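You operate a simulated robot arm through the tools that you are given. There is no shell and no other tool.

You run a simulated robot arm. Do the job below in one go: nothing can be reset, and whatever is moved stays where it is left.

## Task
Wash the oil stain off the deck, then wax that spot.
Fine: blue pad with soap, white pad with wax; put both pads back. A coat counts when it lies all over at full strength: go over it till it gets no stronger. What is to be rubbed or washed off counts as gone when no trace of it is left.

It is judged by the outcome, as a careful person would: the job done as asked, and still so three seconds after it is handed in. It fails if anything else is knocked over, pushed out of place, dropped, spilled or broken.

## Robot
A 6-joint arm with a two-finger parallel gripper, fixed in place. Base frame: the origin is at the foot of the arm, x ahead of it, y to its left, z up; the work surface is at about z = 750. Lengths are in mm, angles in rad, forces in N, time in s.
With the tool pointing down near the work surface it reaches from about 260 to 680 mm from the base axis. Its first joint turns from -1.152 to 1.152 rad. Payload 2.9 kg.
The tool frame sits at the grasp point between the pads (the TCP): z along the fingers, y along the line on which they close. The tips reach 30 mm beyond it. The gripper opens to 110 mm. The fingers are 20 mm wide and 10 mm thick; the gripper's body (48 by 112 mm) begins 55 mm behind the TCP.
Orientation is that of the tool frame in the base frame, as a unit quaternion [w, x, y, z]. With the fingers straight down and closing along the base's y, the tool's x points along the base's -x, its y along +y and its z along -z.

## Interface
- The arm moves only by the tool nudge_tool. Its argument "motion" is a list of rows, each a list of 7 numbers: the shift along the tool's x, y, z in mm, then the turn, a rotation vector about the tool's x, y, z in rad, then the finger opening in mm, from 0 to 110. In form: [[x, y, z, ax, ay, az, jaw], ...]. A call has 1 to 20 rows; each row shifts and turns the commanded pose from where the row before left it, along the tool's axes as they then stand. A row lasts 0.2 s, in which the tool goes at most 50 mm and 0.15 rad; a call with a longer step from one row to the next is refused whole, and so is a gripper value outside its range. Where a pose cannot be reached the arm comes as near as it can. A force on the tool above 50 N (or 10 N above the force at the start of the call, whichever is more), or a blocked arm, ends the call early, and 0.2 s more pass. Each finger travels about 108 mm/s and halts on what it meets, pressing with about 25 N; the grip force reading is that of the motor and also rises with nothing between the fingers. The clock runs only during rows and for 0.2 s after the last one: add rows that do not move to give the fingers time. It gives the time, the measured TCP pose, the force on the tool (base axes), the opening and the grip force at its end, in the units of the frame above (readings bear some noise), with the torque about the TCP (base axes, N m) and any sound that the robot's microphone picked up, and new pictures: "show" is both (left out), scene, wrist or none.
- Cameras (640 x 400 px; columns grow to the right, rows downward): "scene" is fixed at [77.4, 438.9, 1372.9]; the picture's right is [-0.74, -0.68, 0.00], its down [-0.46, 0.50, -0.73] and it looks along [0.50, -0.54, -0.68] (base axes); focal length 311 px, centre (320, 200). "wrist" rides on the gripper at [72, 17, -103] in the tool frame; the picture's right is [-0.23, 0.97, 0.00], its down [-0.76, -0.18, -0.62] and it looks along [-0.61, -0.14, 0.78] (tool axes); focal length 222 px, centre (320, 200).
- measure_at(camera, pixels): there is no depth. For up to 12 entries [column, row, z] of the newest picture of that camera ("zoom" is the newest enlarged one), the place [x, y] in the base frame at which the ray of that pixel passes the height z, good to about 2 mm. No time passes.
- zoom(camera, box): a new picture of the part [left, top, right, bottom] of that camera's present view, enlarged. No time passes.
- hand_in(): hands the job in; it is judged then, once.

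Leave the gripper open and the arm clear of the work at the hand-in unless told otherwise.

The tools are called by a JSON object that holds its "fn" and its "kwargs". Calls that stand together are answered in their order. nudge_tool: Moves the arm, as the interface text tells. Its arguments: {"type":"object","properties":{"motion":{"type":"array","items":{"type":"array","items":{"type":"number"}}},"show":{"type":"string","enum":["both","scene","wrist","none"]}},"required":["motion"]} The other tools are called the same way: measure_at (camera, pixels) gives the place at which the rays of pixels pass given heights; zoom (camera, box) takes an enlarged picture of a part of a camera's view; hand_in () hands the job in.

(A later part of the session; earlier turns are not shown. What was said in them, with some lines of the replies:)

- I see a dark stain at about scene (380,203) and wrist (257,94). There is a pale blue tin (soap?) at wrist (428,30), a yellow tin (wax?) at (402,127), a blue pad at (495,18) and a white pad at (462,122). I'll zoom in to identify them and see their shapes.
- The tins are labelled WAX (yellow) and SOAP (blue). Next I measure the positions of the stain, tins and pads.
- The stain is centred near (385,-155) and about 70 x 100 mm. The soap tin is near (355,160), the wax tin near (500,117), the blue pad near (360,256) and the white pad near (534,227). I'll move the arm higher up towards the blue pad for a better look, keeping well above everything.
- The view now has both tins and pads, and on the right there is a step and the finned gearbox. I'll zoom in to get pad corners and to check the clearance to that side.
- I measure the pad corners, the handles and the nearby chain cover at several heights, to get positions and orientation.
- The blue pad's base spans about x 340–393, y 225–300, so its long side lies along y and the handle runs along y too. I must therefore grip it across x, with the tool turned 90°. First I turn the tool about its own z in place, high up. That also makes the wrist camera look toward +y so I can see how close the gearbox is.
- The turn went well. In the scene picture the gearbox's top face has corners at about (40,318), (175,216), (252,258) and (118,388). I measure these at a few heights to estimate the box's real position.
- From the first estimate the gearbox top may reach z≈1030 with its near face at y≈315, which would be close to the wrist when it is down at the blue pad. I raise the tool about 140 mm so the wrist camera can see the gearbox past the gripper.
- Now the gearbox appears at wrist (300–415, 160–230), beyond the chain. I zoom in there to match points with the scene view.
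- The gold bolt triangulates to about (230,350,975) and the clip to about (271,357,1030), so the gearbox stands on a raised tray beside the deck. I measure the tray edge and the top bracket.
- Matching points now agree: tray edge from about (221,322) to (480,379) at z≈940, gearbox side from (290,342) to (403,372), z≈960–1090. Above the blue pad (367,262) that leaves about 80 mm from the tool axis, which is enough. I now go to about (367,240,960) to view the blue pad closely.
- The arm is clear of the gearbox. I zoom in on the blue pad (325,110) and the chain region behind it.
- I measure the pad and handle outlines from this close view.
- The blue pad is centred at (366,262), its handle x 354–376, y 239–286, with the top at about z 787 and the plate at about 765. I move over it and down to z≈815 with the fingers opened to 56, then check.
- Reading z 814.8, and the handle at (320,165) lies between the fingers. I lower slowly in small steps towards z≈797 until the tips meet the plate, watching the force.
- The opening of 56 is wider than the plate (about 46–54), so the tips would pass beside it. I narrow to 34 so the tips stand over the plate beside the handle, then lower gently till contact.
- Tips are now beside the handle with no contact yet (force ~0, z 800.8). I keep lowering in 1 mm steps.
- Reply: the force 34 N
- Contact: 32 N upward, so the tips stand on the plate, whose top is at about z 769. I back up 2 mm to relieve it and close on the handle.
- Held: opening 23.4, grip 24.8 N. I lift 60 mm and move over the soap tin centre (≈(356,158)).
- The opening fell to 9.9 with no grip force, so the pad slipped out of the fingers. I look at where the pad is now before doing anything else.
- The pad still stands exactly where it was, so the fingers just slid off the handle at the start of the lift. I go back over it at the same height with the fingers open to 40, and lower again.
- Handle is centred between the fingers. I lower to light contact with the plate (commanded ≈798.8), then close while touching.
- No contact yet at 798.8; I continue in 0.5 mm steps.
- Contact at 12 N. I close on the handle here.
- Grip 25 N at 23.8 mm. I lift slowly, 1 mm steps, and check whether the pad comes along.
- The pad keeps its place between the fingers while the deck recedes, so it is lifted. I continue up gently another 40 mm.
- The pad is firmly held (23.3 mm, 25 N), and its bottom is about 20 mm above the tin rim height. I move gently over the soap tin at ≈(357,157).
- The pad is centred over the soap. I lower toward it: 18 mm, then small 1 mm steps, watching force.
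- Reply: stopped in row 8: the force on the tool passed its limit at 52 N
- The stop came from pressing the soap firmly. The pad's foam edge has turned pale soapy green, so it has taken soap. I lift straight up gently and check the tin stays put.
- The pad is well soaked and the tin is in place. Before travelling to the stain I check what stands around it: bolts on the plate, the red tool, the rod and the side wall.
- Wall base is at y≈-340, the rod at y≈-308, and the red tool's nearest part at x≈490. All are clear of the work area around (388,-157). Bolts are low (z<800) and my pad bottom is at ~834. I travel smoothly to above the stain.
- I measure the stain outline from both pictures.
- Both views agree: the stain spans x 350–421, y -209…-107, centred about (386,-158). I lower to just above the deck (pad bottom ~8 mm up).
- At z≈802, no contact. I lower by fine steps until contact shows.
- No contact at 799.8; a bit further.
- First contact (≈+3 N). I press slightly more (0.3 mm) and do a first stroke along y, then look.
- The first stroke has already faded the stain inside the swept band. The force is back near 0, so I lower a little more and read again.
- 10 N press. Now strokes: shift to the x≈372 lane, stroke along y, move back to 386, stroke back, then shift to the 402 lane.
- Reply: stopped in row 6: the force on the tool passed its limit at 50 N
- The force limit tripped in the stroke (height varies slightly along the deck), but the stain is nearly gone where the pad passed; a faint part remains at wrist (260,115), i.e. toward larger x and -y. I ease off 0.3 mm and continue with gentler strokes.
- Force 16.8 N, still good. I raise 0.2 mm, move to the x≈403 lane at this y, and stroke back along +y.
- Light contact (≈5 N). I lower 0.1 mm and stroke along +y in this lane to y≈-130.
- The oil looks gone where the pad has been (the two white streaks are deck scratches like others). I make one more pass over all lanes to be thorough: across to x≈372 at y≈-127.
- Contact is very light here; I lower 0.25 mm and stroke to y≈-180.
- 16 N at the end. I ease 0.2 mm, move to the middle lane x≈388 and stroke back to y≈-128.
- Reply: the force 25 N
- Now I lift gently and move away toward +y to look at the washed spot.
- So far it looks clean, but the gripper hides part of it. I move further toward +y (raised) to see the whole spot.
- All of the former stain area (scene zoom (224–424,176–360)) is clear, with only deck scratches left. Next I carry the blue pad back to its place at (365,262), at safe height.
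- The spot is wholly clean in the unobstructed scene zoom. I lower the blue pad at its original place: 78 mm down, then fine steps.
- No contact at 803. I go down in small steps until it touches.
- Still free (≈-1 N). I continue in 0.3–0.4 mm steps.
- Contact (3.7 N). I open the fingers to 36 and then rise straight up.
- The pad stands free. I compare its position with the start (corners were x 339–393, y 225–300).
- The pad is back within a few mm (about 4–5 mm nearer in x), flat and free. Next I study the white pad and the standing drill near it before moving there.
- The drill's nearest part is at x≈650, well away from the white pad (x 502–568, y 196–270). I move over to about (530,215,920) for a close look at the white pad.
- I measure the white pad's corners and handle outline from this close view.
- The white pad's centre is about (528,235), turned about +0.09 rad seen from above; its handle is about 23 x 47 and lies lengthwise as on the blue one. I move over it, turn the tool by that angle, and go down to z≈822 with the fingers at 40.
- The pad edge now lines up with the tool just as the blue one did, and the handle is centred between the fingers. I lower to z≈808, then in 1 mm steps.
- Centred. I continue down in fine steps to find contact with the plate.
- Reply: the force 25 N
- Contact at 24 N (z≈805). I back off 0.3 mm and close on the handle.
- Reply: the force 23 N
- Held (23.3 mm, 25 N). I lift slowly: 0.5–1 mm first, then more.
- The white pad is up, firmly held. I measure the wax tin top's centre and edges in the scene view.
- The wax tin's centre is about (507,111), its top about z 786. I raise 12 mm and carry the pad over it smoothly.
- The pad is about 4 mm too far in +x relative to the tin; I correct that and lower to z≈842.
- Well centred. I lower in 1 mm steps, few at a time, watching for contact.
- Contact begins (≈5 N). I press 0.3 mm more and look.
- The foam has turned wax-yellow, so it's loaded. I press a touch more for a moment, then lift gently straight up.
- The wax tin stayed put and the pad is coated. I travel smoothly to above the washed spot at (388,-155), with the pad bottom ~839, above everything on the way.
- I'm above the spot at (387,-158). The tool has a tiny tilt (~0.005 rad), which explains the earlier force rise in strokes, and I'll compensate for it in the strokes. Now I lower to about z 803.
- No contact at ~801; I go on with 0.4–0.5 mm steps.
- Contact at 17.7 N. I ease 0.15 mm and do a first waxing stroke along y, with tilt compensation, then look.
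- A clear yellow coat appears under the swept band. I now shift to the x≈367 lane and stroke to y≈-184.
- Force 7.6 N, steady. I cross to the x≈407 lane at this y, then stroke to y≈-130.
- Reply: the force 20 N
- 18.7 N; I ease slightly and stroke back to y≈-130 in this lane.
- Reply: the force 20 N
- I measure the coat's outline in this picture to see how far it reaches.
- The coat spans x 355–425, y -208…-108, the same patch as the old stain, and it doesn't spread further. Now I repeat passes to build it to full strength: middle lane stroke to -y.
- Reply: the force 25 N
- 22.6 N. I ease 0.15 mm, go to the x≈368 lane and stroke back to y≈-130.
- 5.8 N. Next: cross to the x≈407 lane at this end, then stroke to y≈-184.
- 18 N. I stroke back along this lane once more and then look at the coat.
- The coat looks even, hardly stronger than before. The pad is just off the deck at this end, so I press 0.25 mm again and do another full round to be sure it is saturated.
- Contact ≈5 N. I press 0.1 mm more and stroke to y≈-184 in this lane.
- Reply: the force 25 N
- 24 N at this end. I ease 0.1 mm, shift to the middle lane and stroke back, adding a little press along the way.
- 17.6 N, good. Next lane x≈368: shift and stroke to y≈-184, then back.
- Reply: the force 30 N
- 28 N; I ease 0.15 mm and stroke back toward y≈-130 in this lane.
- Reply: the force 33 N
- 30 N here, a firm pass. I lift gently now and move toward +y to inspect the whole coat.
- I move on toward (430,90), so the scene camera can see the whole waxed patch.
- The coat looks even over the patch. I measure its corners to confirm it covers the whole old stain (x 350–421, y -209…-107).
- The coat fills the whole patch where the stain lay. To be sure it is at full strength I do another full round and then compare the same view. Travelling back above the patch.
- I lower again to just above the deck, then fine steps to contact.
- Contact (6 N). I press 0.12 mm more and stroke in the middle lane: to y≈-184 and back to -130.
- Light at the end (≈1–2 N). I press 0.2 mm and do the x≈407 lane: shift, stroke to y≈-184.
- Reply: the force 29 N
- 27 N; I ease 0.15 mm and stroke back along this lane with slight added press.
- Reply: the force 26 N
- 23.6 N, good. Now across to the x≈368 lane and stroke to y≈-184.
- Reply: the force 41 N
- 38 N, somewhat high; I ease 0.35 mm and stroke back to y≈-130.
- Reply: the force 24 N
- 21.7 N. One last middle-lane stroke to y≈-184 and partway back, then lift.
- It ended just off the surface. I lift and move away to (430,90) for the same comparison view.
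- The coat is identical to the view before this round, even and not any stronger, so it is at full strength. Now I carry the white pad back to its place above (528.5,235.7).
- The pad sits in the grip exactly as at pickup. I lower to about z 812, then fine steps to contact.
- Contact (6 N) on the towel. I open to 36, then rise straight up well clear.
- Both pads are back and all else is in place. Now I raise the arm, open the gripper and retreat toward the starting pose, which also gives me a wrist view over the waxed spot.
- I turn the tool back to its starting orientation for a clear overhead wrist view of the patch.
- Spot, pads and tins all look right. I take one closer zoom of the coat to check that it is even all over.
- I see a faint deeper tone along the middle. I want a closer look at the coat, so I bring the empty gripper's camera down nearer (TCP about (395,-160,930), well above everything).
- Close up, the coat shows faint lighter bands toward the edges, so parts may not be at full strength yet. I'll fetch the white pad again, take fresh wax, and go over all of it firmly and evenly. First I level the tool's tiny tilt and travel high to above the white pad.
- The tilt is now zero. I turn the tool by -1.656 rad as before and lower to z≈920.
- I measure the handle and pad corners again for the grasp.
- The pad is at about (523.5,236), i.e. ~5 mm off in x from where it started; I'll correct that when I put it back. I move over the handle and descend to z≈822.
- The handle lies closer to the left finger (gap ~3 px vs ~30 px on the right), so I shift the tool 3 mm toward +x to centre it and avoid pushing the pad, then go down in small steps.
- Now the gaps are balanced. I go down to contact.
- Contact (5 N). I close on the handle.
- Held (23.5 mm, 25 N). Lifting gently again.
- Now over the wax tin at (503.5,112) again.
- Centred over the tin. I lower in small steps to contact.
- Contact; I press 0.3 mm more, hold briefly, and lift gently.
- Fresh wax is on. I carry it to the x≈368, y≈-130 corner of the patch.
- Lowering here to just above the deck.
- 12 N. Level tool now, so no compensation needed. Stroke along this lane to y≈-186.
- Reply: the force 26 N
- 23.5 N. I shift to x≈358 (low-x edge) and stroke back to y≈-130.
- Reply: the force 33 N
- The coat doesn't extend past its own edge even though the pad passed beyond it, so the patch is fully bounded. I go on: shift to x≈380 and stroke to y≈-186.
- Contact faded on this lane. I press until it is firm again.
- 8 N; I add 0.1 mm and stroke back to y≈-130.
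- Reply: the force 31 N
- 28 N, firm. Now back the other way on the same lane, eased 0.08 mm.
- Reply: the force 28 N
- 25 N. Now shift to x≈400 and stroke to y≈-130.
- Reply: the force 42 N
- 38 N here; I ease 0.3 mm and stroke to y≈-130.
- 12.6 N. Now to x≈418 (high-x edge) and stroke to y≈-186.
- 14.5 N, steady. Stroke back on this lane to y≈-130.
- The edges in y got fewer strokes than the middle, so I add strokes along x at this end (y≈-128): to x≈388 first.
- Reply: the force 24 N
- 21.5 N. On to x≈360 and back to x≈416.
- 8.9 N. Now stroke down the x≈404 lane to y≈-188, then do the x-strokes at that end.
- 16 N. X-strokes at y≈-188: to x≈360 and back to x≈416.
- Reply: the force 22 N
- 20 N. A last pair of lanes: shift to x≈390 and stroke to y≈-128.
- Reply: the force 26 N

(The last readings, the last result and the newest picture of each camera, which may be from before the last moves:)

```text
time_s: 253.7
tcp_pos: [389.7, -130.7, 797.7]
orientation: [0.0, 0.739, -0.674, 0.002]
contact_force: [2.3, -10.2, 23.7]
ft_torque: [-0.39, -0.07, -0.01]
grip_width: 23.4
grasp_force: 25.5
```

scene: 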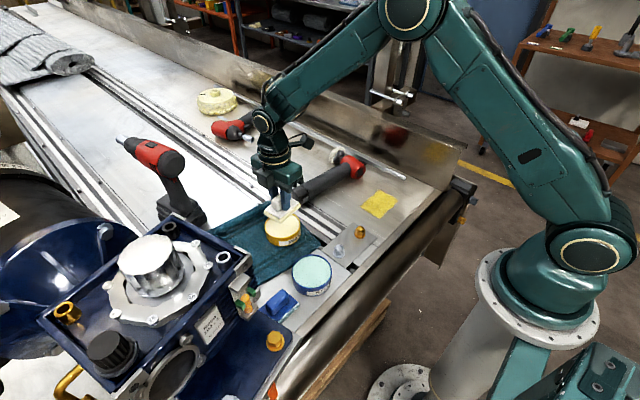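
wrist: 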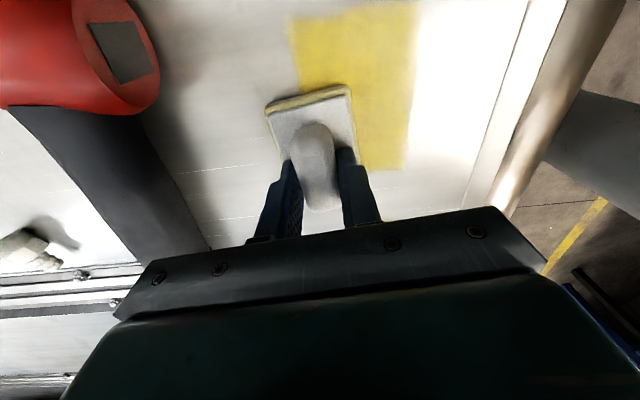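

Then x≈368: stroke to y≈-188.

{"fn": "nudge_tool", "kwargs": {"motion": [[-0.5, 6, -0.08, 0, 0, 0, 0], [-0.6, 7, 0, 0, 0, 0, 0], [-0.6, 8, 0, 0, 0, 0, 0], [5, 0.45, 0, 0, 0, 0, 0], [7, 0.63, 0, 0, 0, 0, 0], [7, 0.63, 0, 0, 0, 0, 0], [7, 0.63, 0, 0, 0, 0, 0], [7, 0.63, 0, 0, 0, 0, 0], [7, 0.63, 0, 0, 0, 0, 0], [7, 0.63, 0, 0, 0, 0, 0], [7, 0.63, 0, 0, 0, 0, 0], [4, 0.36, 0, 0, 0, 0, 0], [0, 0, 0, 0, 0, 0, 0]], "show": "none"}}

```text
time_s: 256.5
tcp_pos: [367.3, -189.0, 798.3]
orientation: [0.001, 0.738, -0.675, -0.001]
contact_force: [-1.6, 1.0, 3.1]
ft_torque: [0.2, -0.04, 0.04]
grip_width: 23.5
grasp_force: 24.8
```

Light here (≈4 N); I press 0.15 mm and stroke back to y≈-130, then lift.

{"fn": "nudge_tool", "kwargs": {"motion": [[0, 0, 0.15, 0, 0, 0, 0], [-5, -0.45, 0, 0, 0, 0, 0], [-7, -0.63, 0, 0, 0, 0, 0], [-7, -0.63, 0, 0, 0, 0, 0], [-7, -0.63, 0, 0, 0, 0, 0], [-7, -0.63, 0, 0, 0, 0, 0], [-7, -0.63, 0, 0, 0, 0, 0], [-7, -0.63, 0, 0, 0, 0, 0], [-7, -0.63, 0, 0, 0, 0, 0], [-5, -0.45, 0, 0, 0, 0, 0], [0, 0, 0, 0, 0, 0, 0]], "show": "none"}}

```text
time_s: 258.9
tcp_pos: [370.2, -129.0, 799.2]
orientation: [0.0, 0.739, -0.674, 0.0]
contact_force: [1.1, -5.8, 12.4]
ft_torque: [-0.21, 0.03, 0.04]
grip_width: 23.6
grasp_force: 24.6
```

Good. I lift and go to (430,90) for the comparison view.

{"fn": "nudge_tool", "kwargs": {"motion": [[0, 0, -0.5, 0, 0, 0, 0], [0, 0, -2, 0, 0, 0, 0], [0, 0, -6, 0, 0, 0, 0], [0, 0, -12, 0, 0, 0, 0], [0, 0, -16, 0, 0, 0, 0], [0, 0, -16, 0, 0, 0, 0], [-5, -2, -14, 0, 0, 0, 0], [-10, -4, -12, 0, 0, 0, 0], [-15, -6, -6, 0, 0, 0, 0], [-20, -8, 0, 0, 0, 0, 0], [-24, -9, 0, 0, 0, 0, 0], [-25, -9.6, 0, 0, 0, 0, 0], [-25, -9, 0, 0, 0, 0, 0], [-25, -9, 0, 0, 0, 0, 0], [-24, -9, 0, 0, 0, 0, 0], [-18, -7, 0, 0, 0, 0, 0], [-14, -5, 0, 0, 0, 0, 0], [-8.6, -3, 0, 0, 0, 0, 0], [0, 0, 0, 0, 0, 0, 0]]}}

{"fn": "zoom", "kwargs": {"camera": "scene", "box": [356, 184, 404, 224]}}

{"fn": "zoom", "kwargs": {"camera": "scene", "box": [340, 170, 420, 220]}}

```text
time_s: 262.9
tcp_pos: [430.9, 91.0, 883.8]
orientation: [0.0, 0.739, -0.673, 0.0]
contact_force: [-0.8, 1.0, -0.1]
ft_torque: [-0.02, -0.02, -0.01]
grip_width: 23.9
grasp_force: 24.9
```

scene: 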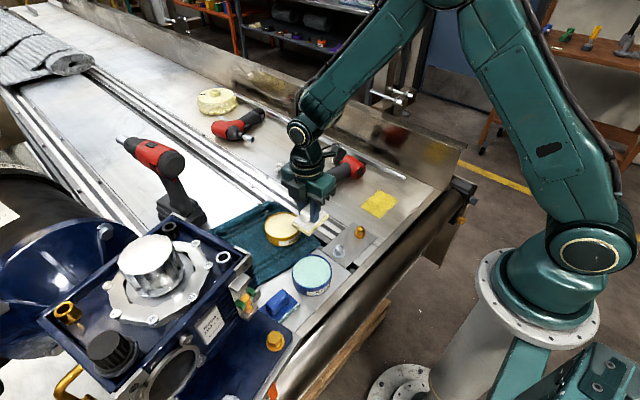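
wrist: 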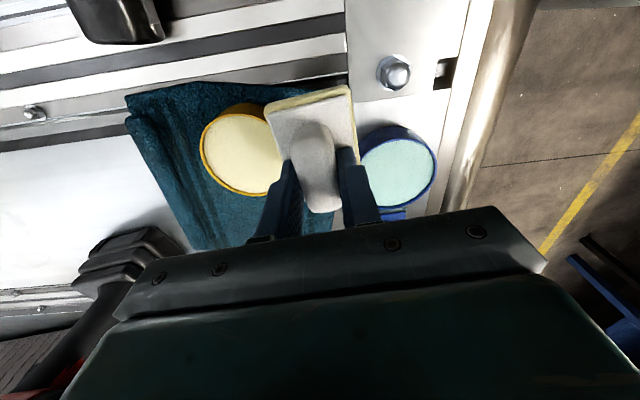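

```text
10.00 times, centred on (380, 204) of scene
```

zoom: 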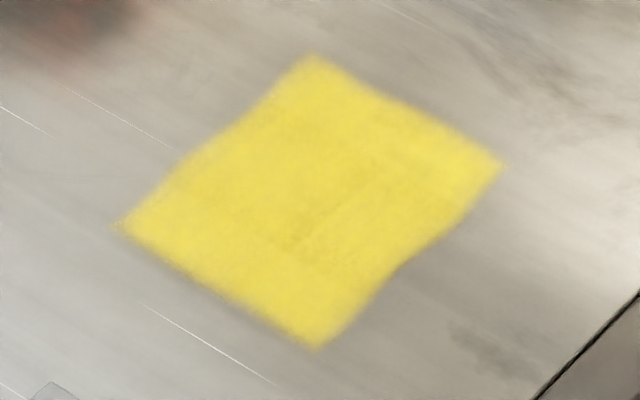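

```text
8.00 times, centred on (380, 195) of scene
```

zoom: 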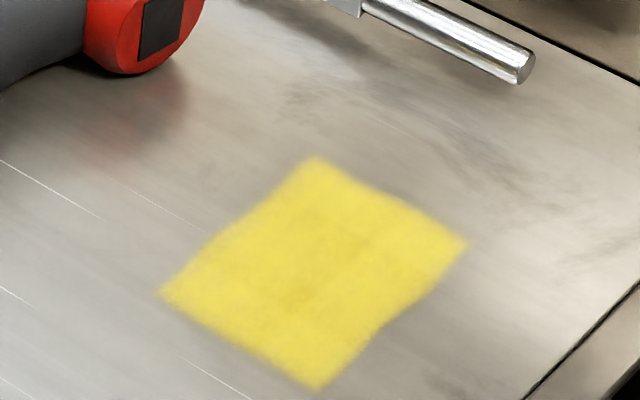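

The coat is the same as before the extra round, with the same faint texture and no change in tone, so it is at full strength. I take the white pad back, aiming at (532,236) since releasing shifted the pads about 5 mm toward -x last time.

{"fn": "nudge_tool", "kwargs": {"motion": [[-4.1, -3.4, 0, 0, 0, 0, 0], [-8.1, -6.8, 0, 0, 0, 0, 0], [-12.2, -10.2, 0, 0, 0, 0, 0], [-14.9, -12.5, 0, 0, 0, 0, 0], [-16.2, -13.7, 0, 0, 0, 0, 0], [-16.2, -13.7, 0, 0, 0, 0, 0], [-16.2, -13.7, 0, 0, 0, 0, 0], [-14.9, -12.5, 0, 0, 0, 0, 0], [-12.2, -10.2, 0, 0, 0, 0, 0], [-9.5, -8, 0, 0, 0, 0, 0], [-6.8, -5.7, 0, 0, 0, 0, 0], [-4.1, -3.4, 0, 0, 0, 0, 0], [0, 0, 0, 0, 0, 0, 0]], "show": "wrist"}}

```text
time_s: 265.7
tcp_pos: [531.3, 237.1, 883.6]
orientation: [-0.001, 0.739, -0.673, 0.0]
contact_force: [0.5, 0.0, 0.4]
ft_torque: [0.02, 0.01, 0.03]
grip_width: 23.4
grasp_force: 24.8
```

wrist: 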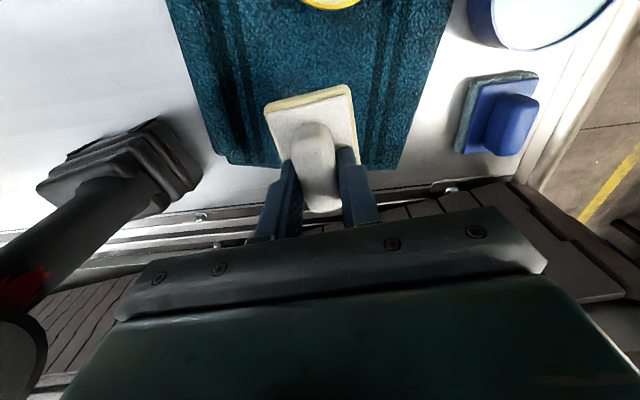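

Lowering to about z 809, then fine steps.

{"fn": "nudge_tool", "kwargs": {"motion": [[0, 0, 5, 0, 0, 0, 0], [0, 0, 10, 0, 0, 0, 0], [0, 0, 13, 0, 0, 0, 0], [0, 0, 13, 0, 0, 0, 0], [0, 0, 12, 0, 0, 0, 0], [0, 0, 8, 0, 0, 0, 0], [0, 0, 5, 0, 0, 0, 0], [0, 0, 3, 0, 0, 0, 0], [0, 0, 2, 0, 0, 0, 0], [0, 0, 1.5, 0, 0, 0, 0], [0, 0, 1, 0, 0, 0, 0], [0, 0, 1, 0, 0, 0, 0], [0, 0, 0, 0, 0, 0, 0]], "show": "none"}}

```text
time_s: 268.5
tcp_pos: [531.6, 237.5, 807.6]
orientation: [0.001, 0.739, -0.674, 0.0]
contact_force: [-0.6, 0.4, -0.2]
ft_torque: [0.0, 0.02, -0.02]
grip_width: 23.3
grasp_force: 25.3
```

{"fn": "nudge_tool", "kwargs": {"motion": [[0, 0, 0.6, 0, 0, 0, 0], [0, 0, 0.6, 0, 0, 0, 0], [0, 0, 0.4, 0, 0, 0, 0], [0, 0, 0, 0, 0, 0, 0]], "show": "none"}}

```text
time_s: 269.5
tcp_pos: [531.1, 236.4, 806.5]
orientation: [0.001, 0.739, -0.674, 0.0]
contact_force: [0.7, 0.0, 0.1]
ft_torque: [0.0, 0.01, -0.01]
grip_width: 23.3
grasp_force: 24.5
```

{"fn": "nudge_tool", "kwargs": {"motion": [[0, 0, 0.4, 0, 0, 0, 0], [0, 0, 0.3, 0, 0, 0, 0], [0, 0, 0, 0, 0, 0, 0]], "show": "none"}}

```text
time_s: 270.3
tcp_pos: [530.9, 236.9, 805.9]
orientation: [0.0, 0.739, -0.674, 0.0]
contact_force: [0.0, 0.3, -1.3]
ft_torque: [-0.01, 0.01, 0.02]
grip_width: 23.7
grasp_force: 25.3
```

{"fn": "nudge_tool", "kwargs": {"motion": [[0, 0, 0.3, 0, 0, 0, 0], [0, 0, 0.3, 0, 0, 0, 0], [0, 0, 0, 0, 0, 0, 0]], "show": "none"}}

```text
time_s: 271.1
tcp_pos: [531.4, 235.5, 806.3]
orientation: [0.0, 0.739, -0.673, 0.0]
contact_force: [-0.1, 1.1, 0.3]
ft_torque: [-0.03, 0.01, 0.01]
grip_width: 23.4
grasp_force: 25.3
```

Very light contact. I release here, opening slowly in small steps, and look.

{"fn": "nudge_tool", "kwargs": {"motion": [[0, 0, 0.1, 0, 0, 0, 24], [0, 0, 0, 0, 0, 0, 26], [0, 0, 0, 0, 0, 0, 29], [0, 0, 0, 0, 0, 0, 33], [0, 0, 0, 0, 0, 0, 36], [0, 0, 0, 0, 0, 0, 36]], "show": "wrist"}}

{"fn": "zoom", "kwargs": {"camera": "wrist", "box": [220, 80, 440, 218]}}

```text
time_s: 272.5
tcp_pos: [530.8, 236.8, 806.3]
orientation: [0.001, 0.739, -0.673, 0.0]
contact_force: [0.2, -0.6, 0.9]
ft_torque: [0.02, -0.01, 0.0]
grip_width: 36.1
grasp_force: 0.0
```

wrist: 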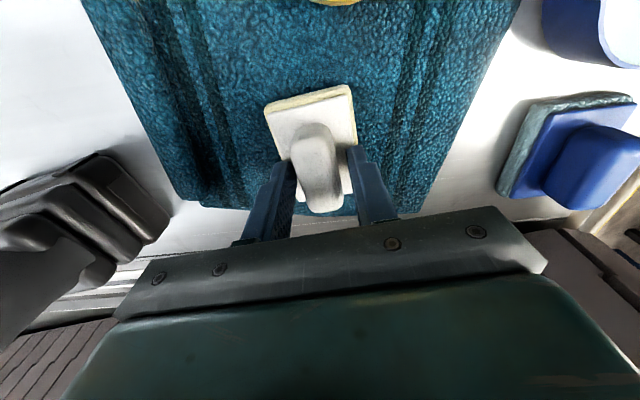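

```text
2.90 times, centred on (330, 149) of wrist
```

zoom: 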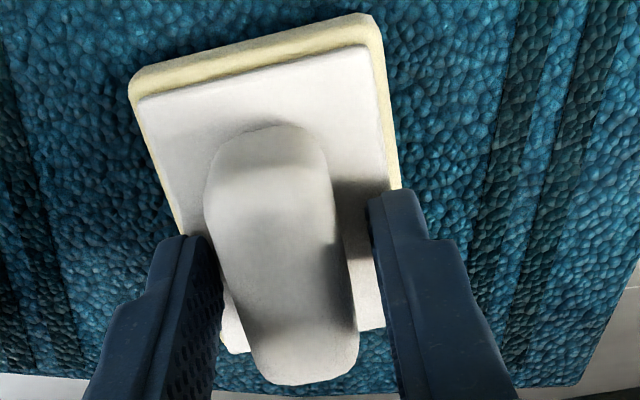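

The pad rests on the towel within about 4 mm of where it first lay, and the fingers are clear on both sides. I rise straight up.

{"fn": "nudge_tool", "kwargs": {"motion": [[0, 0, -4, 0, 0, 0, 36], [0, 0, -8, 0, 0, 0, 36], [0, 0, -15, 0, 0, 0, 36], [0, 0, -25, 0, 0, 0, 36], [0, 0, -30, 0, 0, 0, 36], [0, 0, -35, 0, 0, 0, 40], [0, 0, -35, 0, 0, 0, 50], [0, 0, -35, 0, 0, 0, 70], [0, 0, -30, 0, 0, 0, 90], [0, 0, 0, 0, 0, 0, 110]]}}

{"fn": "zoom", "kwargs": {"camera": "wrist", "box": [200, 0, 500, 188]}}

```text
time_s: 274.7
tcp_pos: [529.8, 237.1, 1022.5]
orientation: [0.0, 0.739, -0.674, 0.0]
contact_force: [0.2, -0.7, 1.1]
ft_torque: [0.0, 0.0, -0.03]
grip_width: 110.1
grasp_force: 0.2
```

scene: 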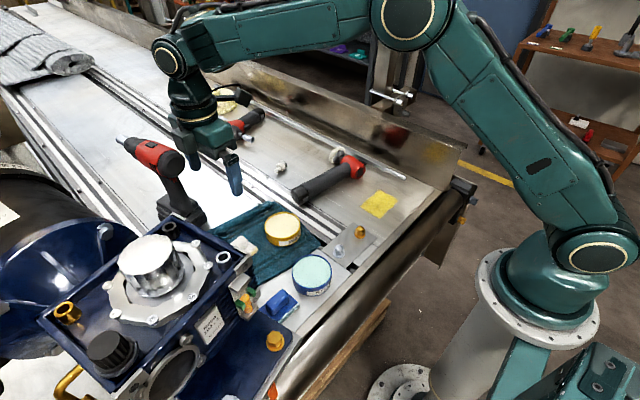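
wrist: 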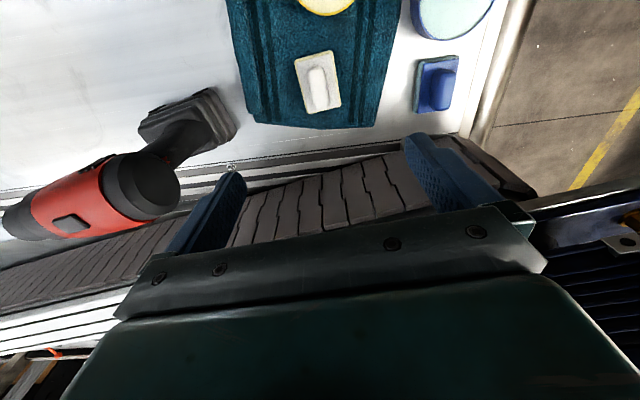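

```text
2.13 times, centred on (350, 94) of wrist
```

zoom: 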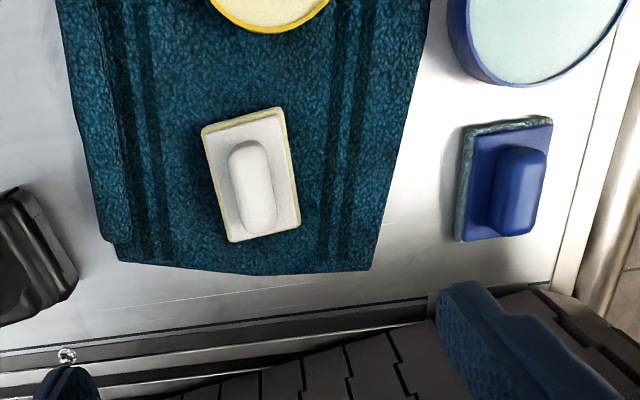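

Both pads lie neatly in place. I retreat to the starting region.

{"fn": "nudge_tool", "kwargs": {"motion": [[12, 8, -10, 0, 0, 0, 110], [24, 17, -10, 0, 0, 0, 110], [28, 20, -10, 0, 0, 0, 110], [28, 20, -10, 0, 0, 0, 110], [28, 20, -10, 0, 0, 0, 110], [28, 20, -10, 0, 0, 0, 110], [28, 20, -10, 0, 0, 0, 110], [28, 20, -10, 0, 0, 0, 110], [24, 17, -5, 0, 0, 0, 110], [16, 10, 0, 0, 0, 0, 110], [0, 0, 0, 0, 0, 0.12, 110], [0, 0, 0, 0, 0, 0.14, 110], [0, 0, 0, 0, 0, 0.14, 110], [0, 0, 0, 0, 0, 0.14, 110], [0, 0, 0, 0, 0, 0.14, 110], [0, 0, 0, 0, 0, 0.14, 110], [0, 0, 0, 0, 0, 0.14, 110], [0, 0, 0, 0, 0, 0.14, 110], [0, 0, 0, 0, 0, 0.14, 110], [0, 0, 0, 0, 0, 0.14, 110]], "show": "none"}}

{"fn": "nudge_tool", "kwargs": {"motion": [[0, 0, 0, 0, 0, 0.14, 110], [0, 0, 0, 0, 0, 0.13, 110], [0, 0, 0, 0, 0, 0, 110]]}}

{"fn": "zoom", "kwargs": {"camera": "wrist", "box": [200, 40, 360, 140]}}

{"fn": "zoom", "kwargs": {"camera": "scene", "box": [200, 170, 424, 310]}}

```text
time_s: 278.9
tcp_pos: [381.7, -22.0, 1107.7]
orientation: [0.0, -0.14, 0.99, 0.0]
contact_force: [-0.5, -0.4, 0.6]
ft_torque: [0.03, 0.01, -0.01]
grip_width: 109.9
grasp_force: 0.2
```

```text
time_s: 279.7
tcp_pos: [383.2, -21.9, 1107.6]
orientation: [-0.001, -0.005, 1.0, 0.0]
contact_force: [1.0, 0.3, -0.1]
ft_torque: [0.03, -0.04, -0.01]
grip_width: 110.0
grasp_force: 0.1
```

scene: 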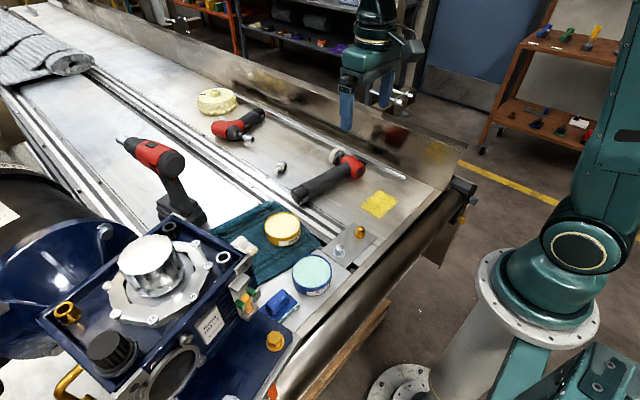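
wrist: 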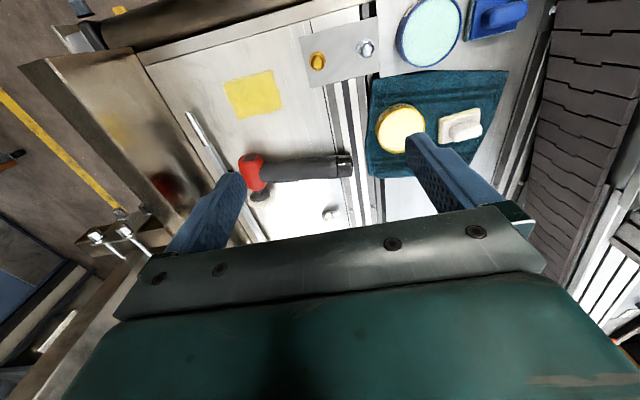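

```text
4.00 times, centred on (280, 90) of wrist
```

zoom: 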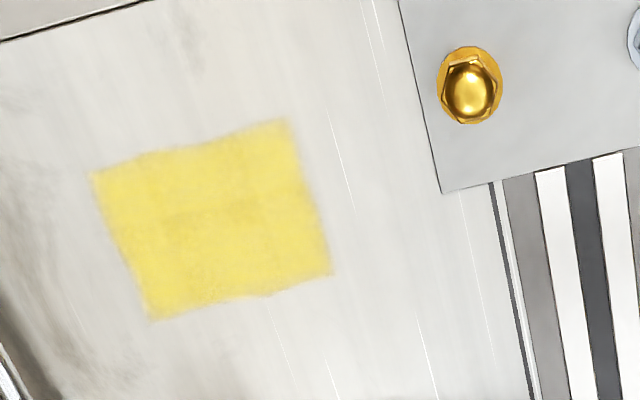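

```text
2.86 times, centred on (312, 240) of scene
```

zoom: 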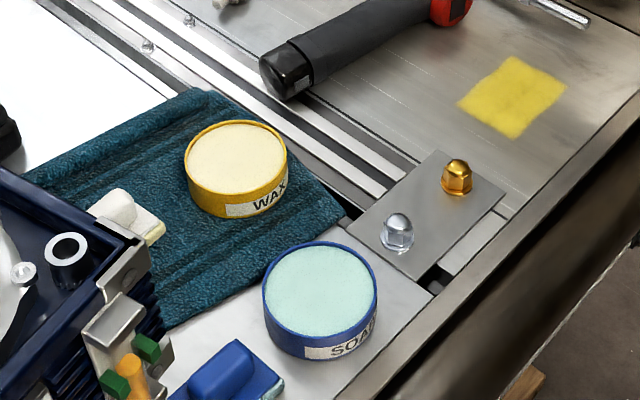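

All checks are fine:
- **Spot:** no oil trace showed before waxing, and the wax coat covers the whole patch evenly. Another full round did not change it.
- **Pads:** both are back where they came from, to within about 5 mm.
- **Surroundings:** the tins and tools are undisturbed, the gripper is open and the arm is clear.

I hand in the job.

{"fn": "hand_in", "kwargs": {}}

```text
The job is handed in.
```

The oil stain is washed off the deck, the spot is waxed, and the job is handed in; no result has come back yet.

- **Washing:** I used the blue pad with soap. After the wash, close views of the spot showed no oil, only scratches in the deck.
- **Waxing:** I used the white pad with wax. The coat covers the whole patch where the stain was. I loaded fresh wax and went over it again, and it got no stronger. A faint deeper tone remained in the middle, and it did not change with more passes, so I took it as the look of the coat.
- **Pads:** Both are back in place. I judge each to be within about 5 mm of where it started: the blue one slightly nearer the arm, the white one slightly farther out.
- **One slip:** My first attempt to lift the blue pad failed because the fingers slid off the handle. The pad stayed where it was and nothing was dropped.

The tins, tools and everything else look untouched. I left the gripper open and the arm clear of the work.
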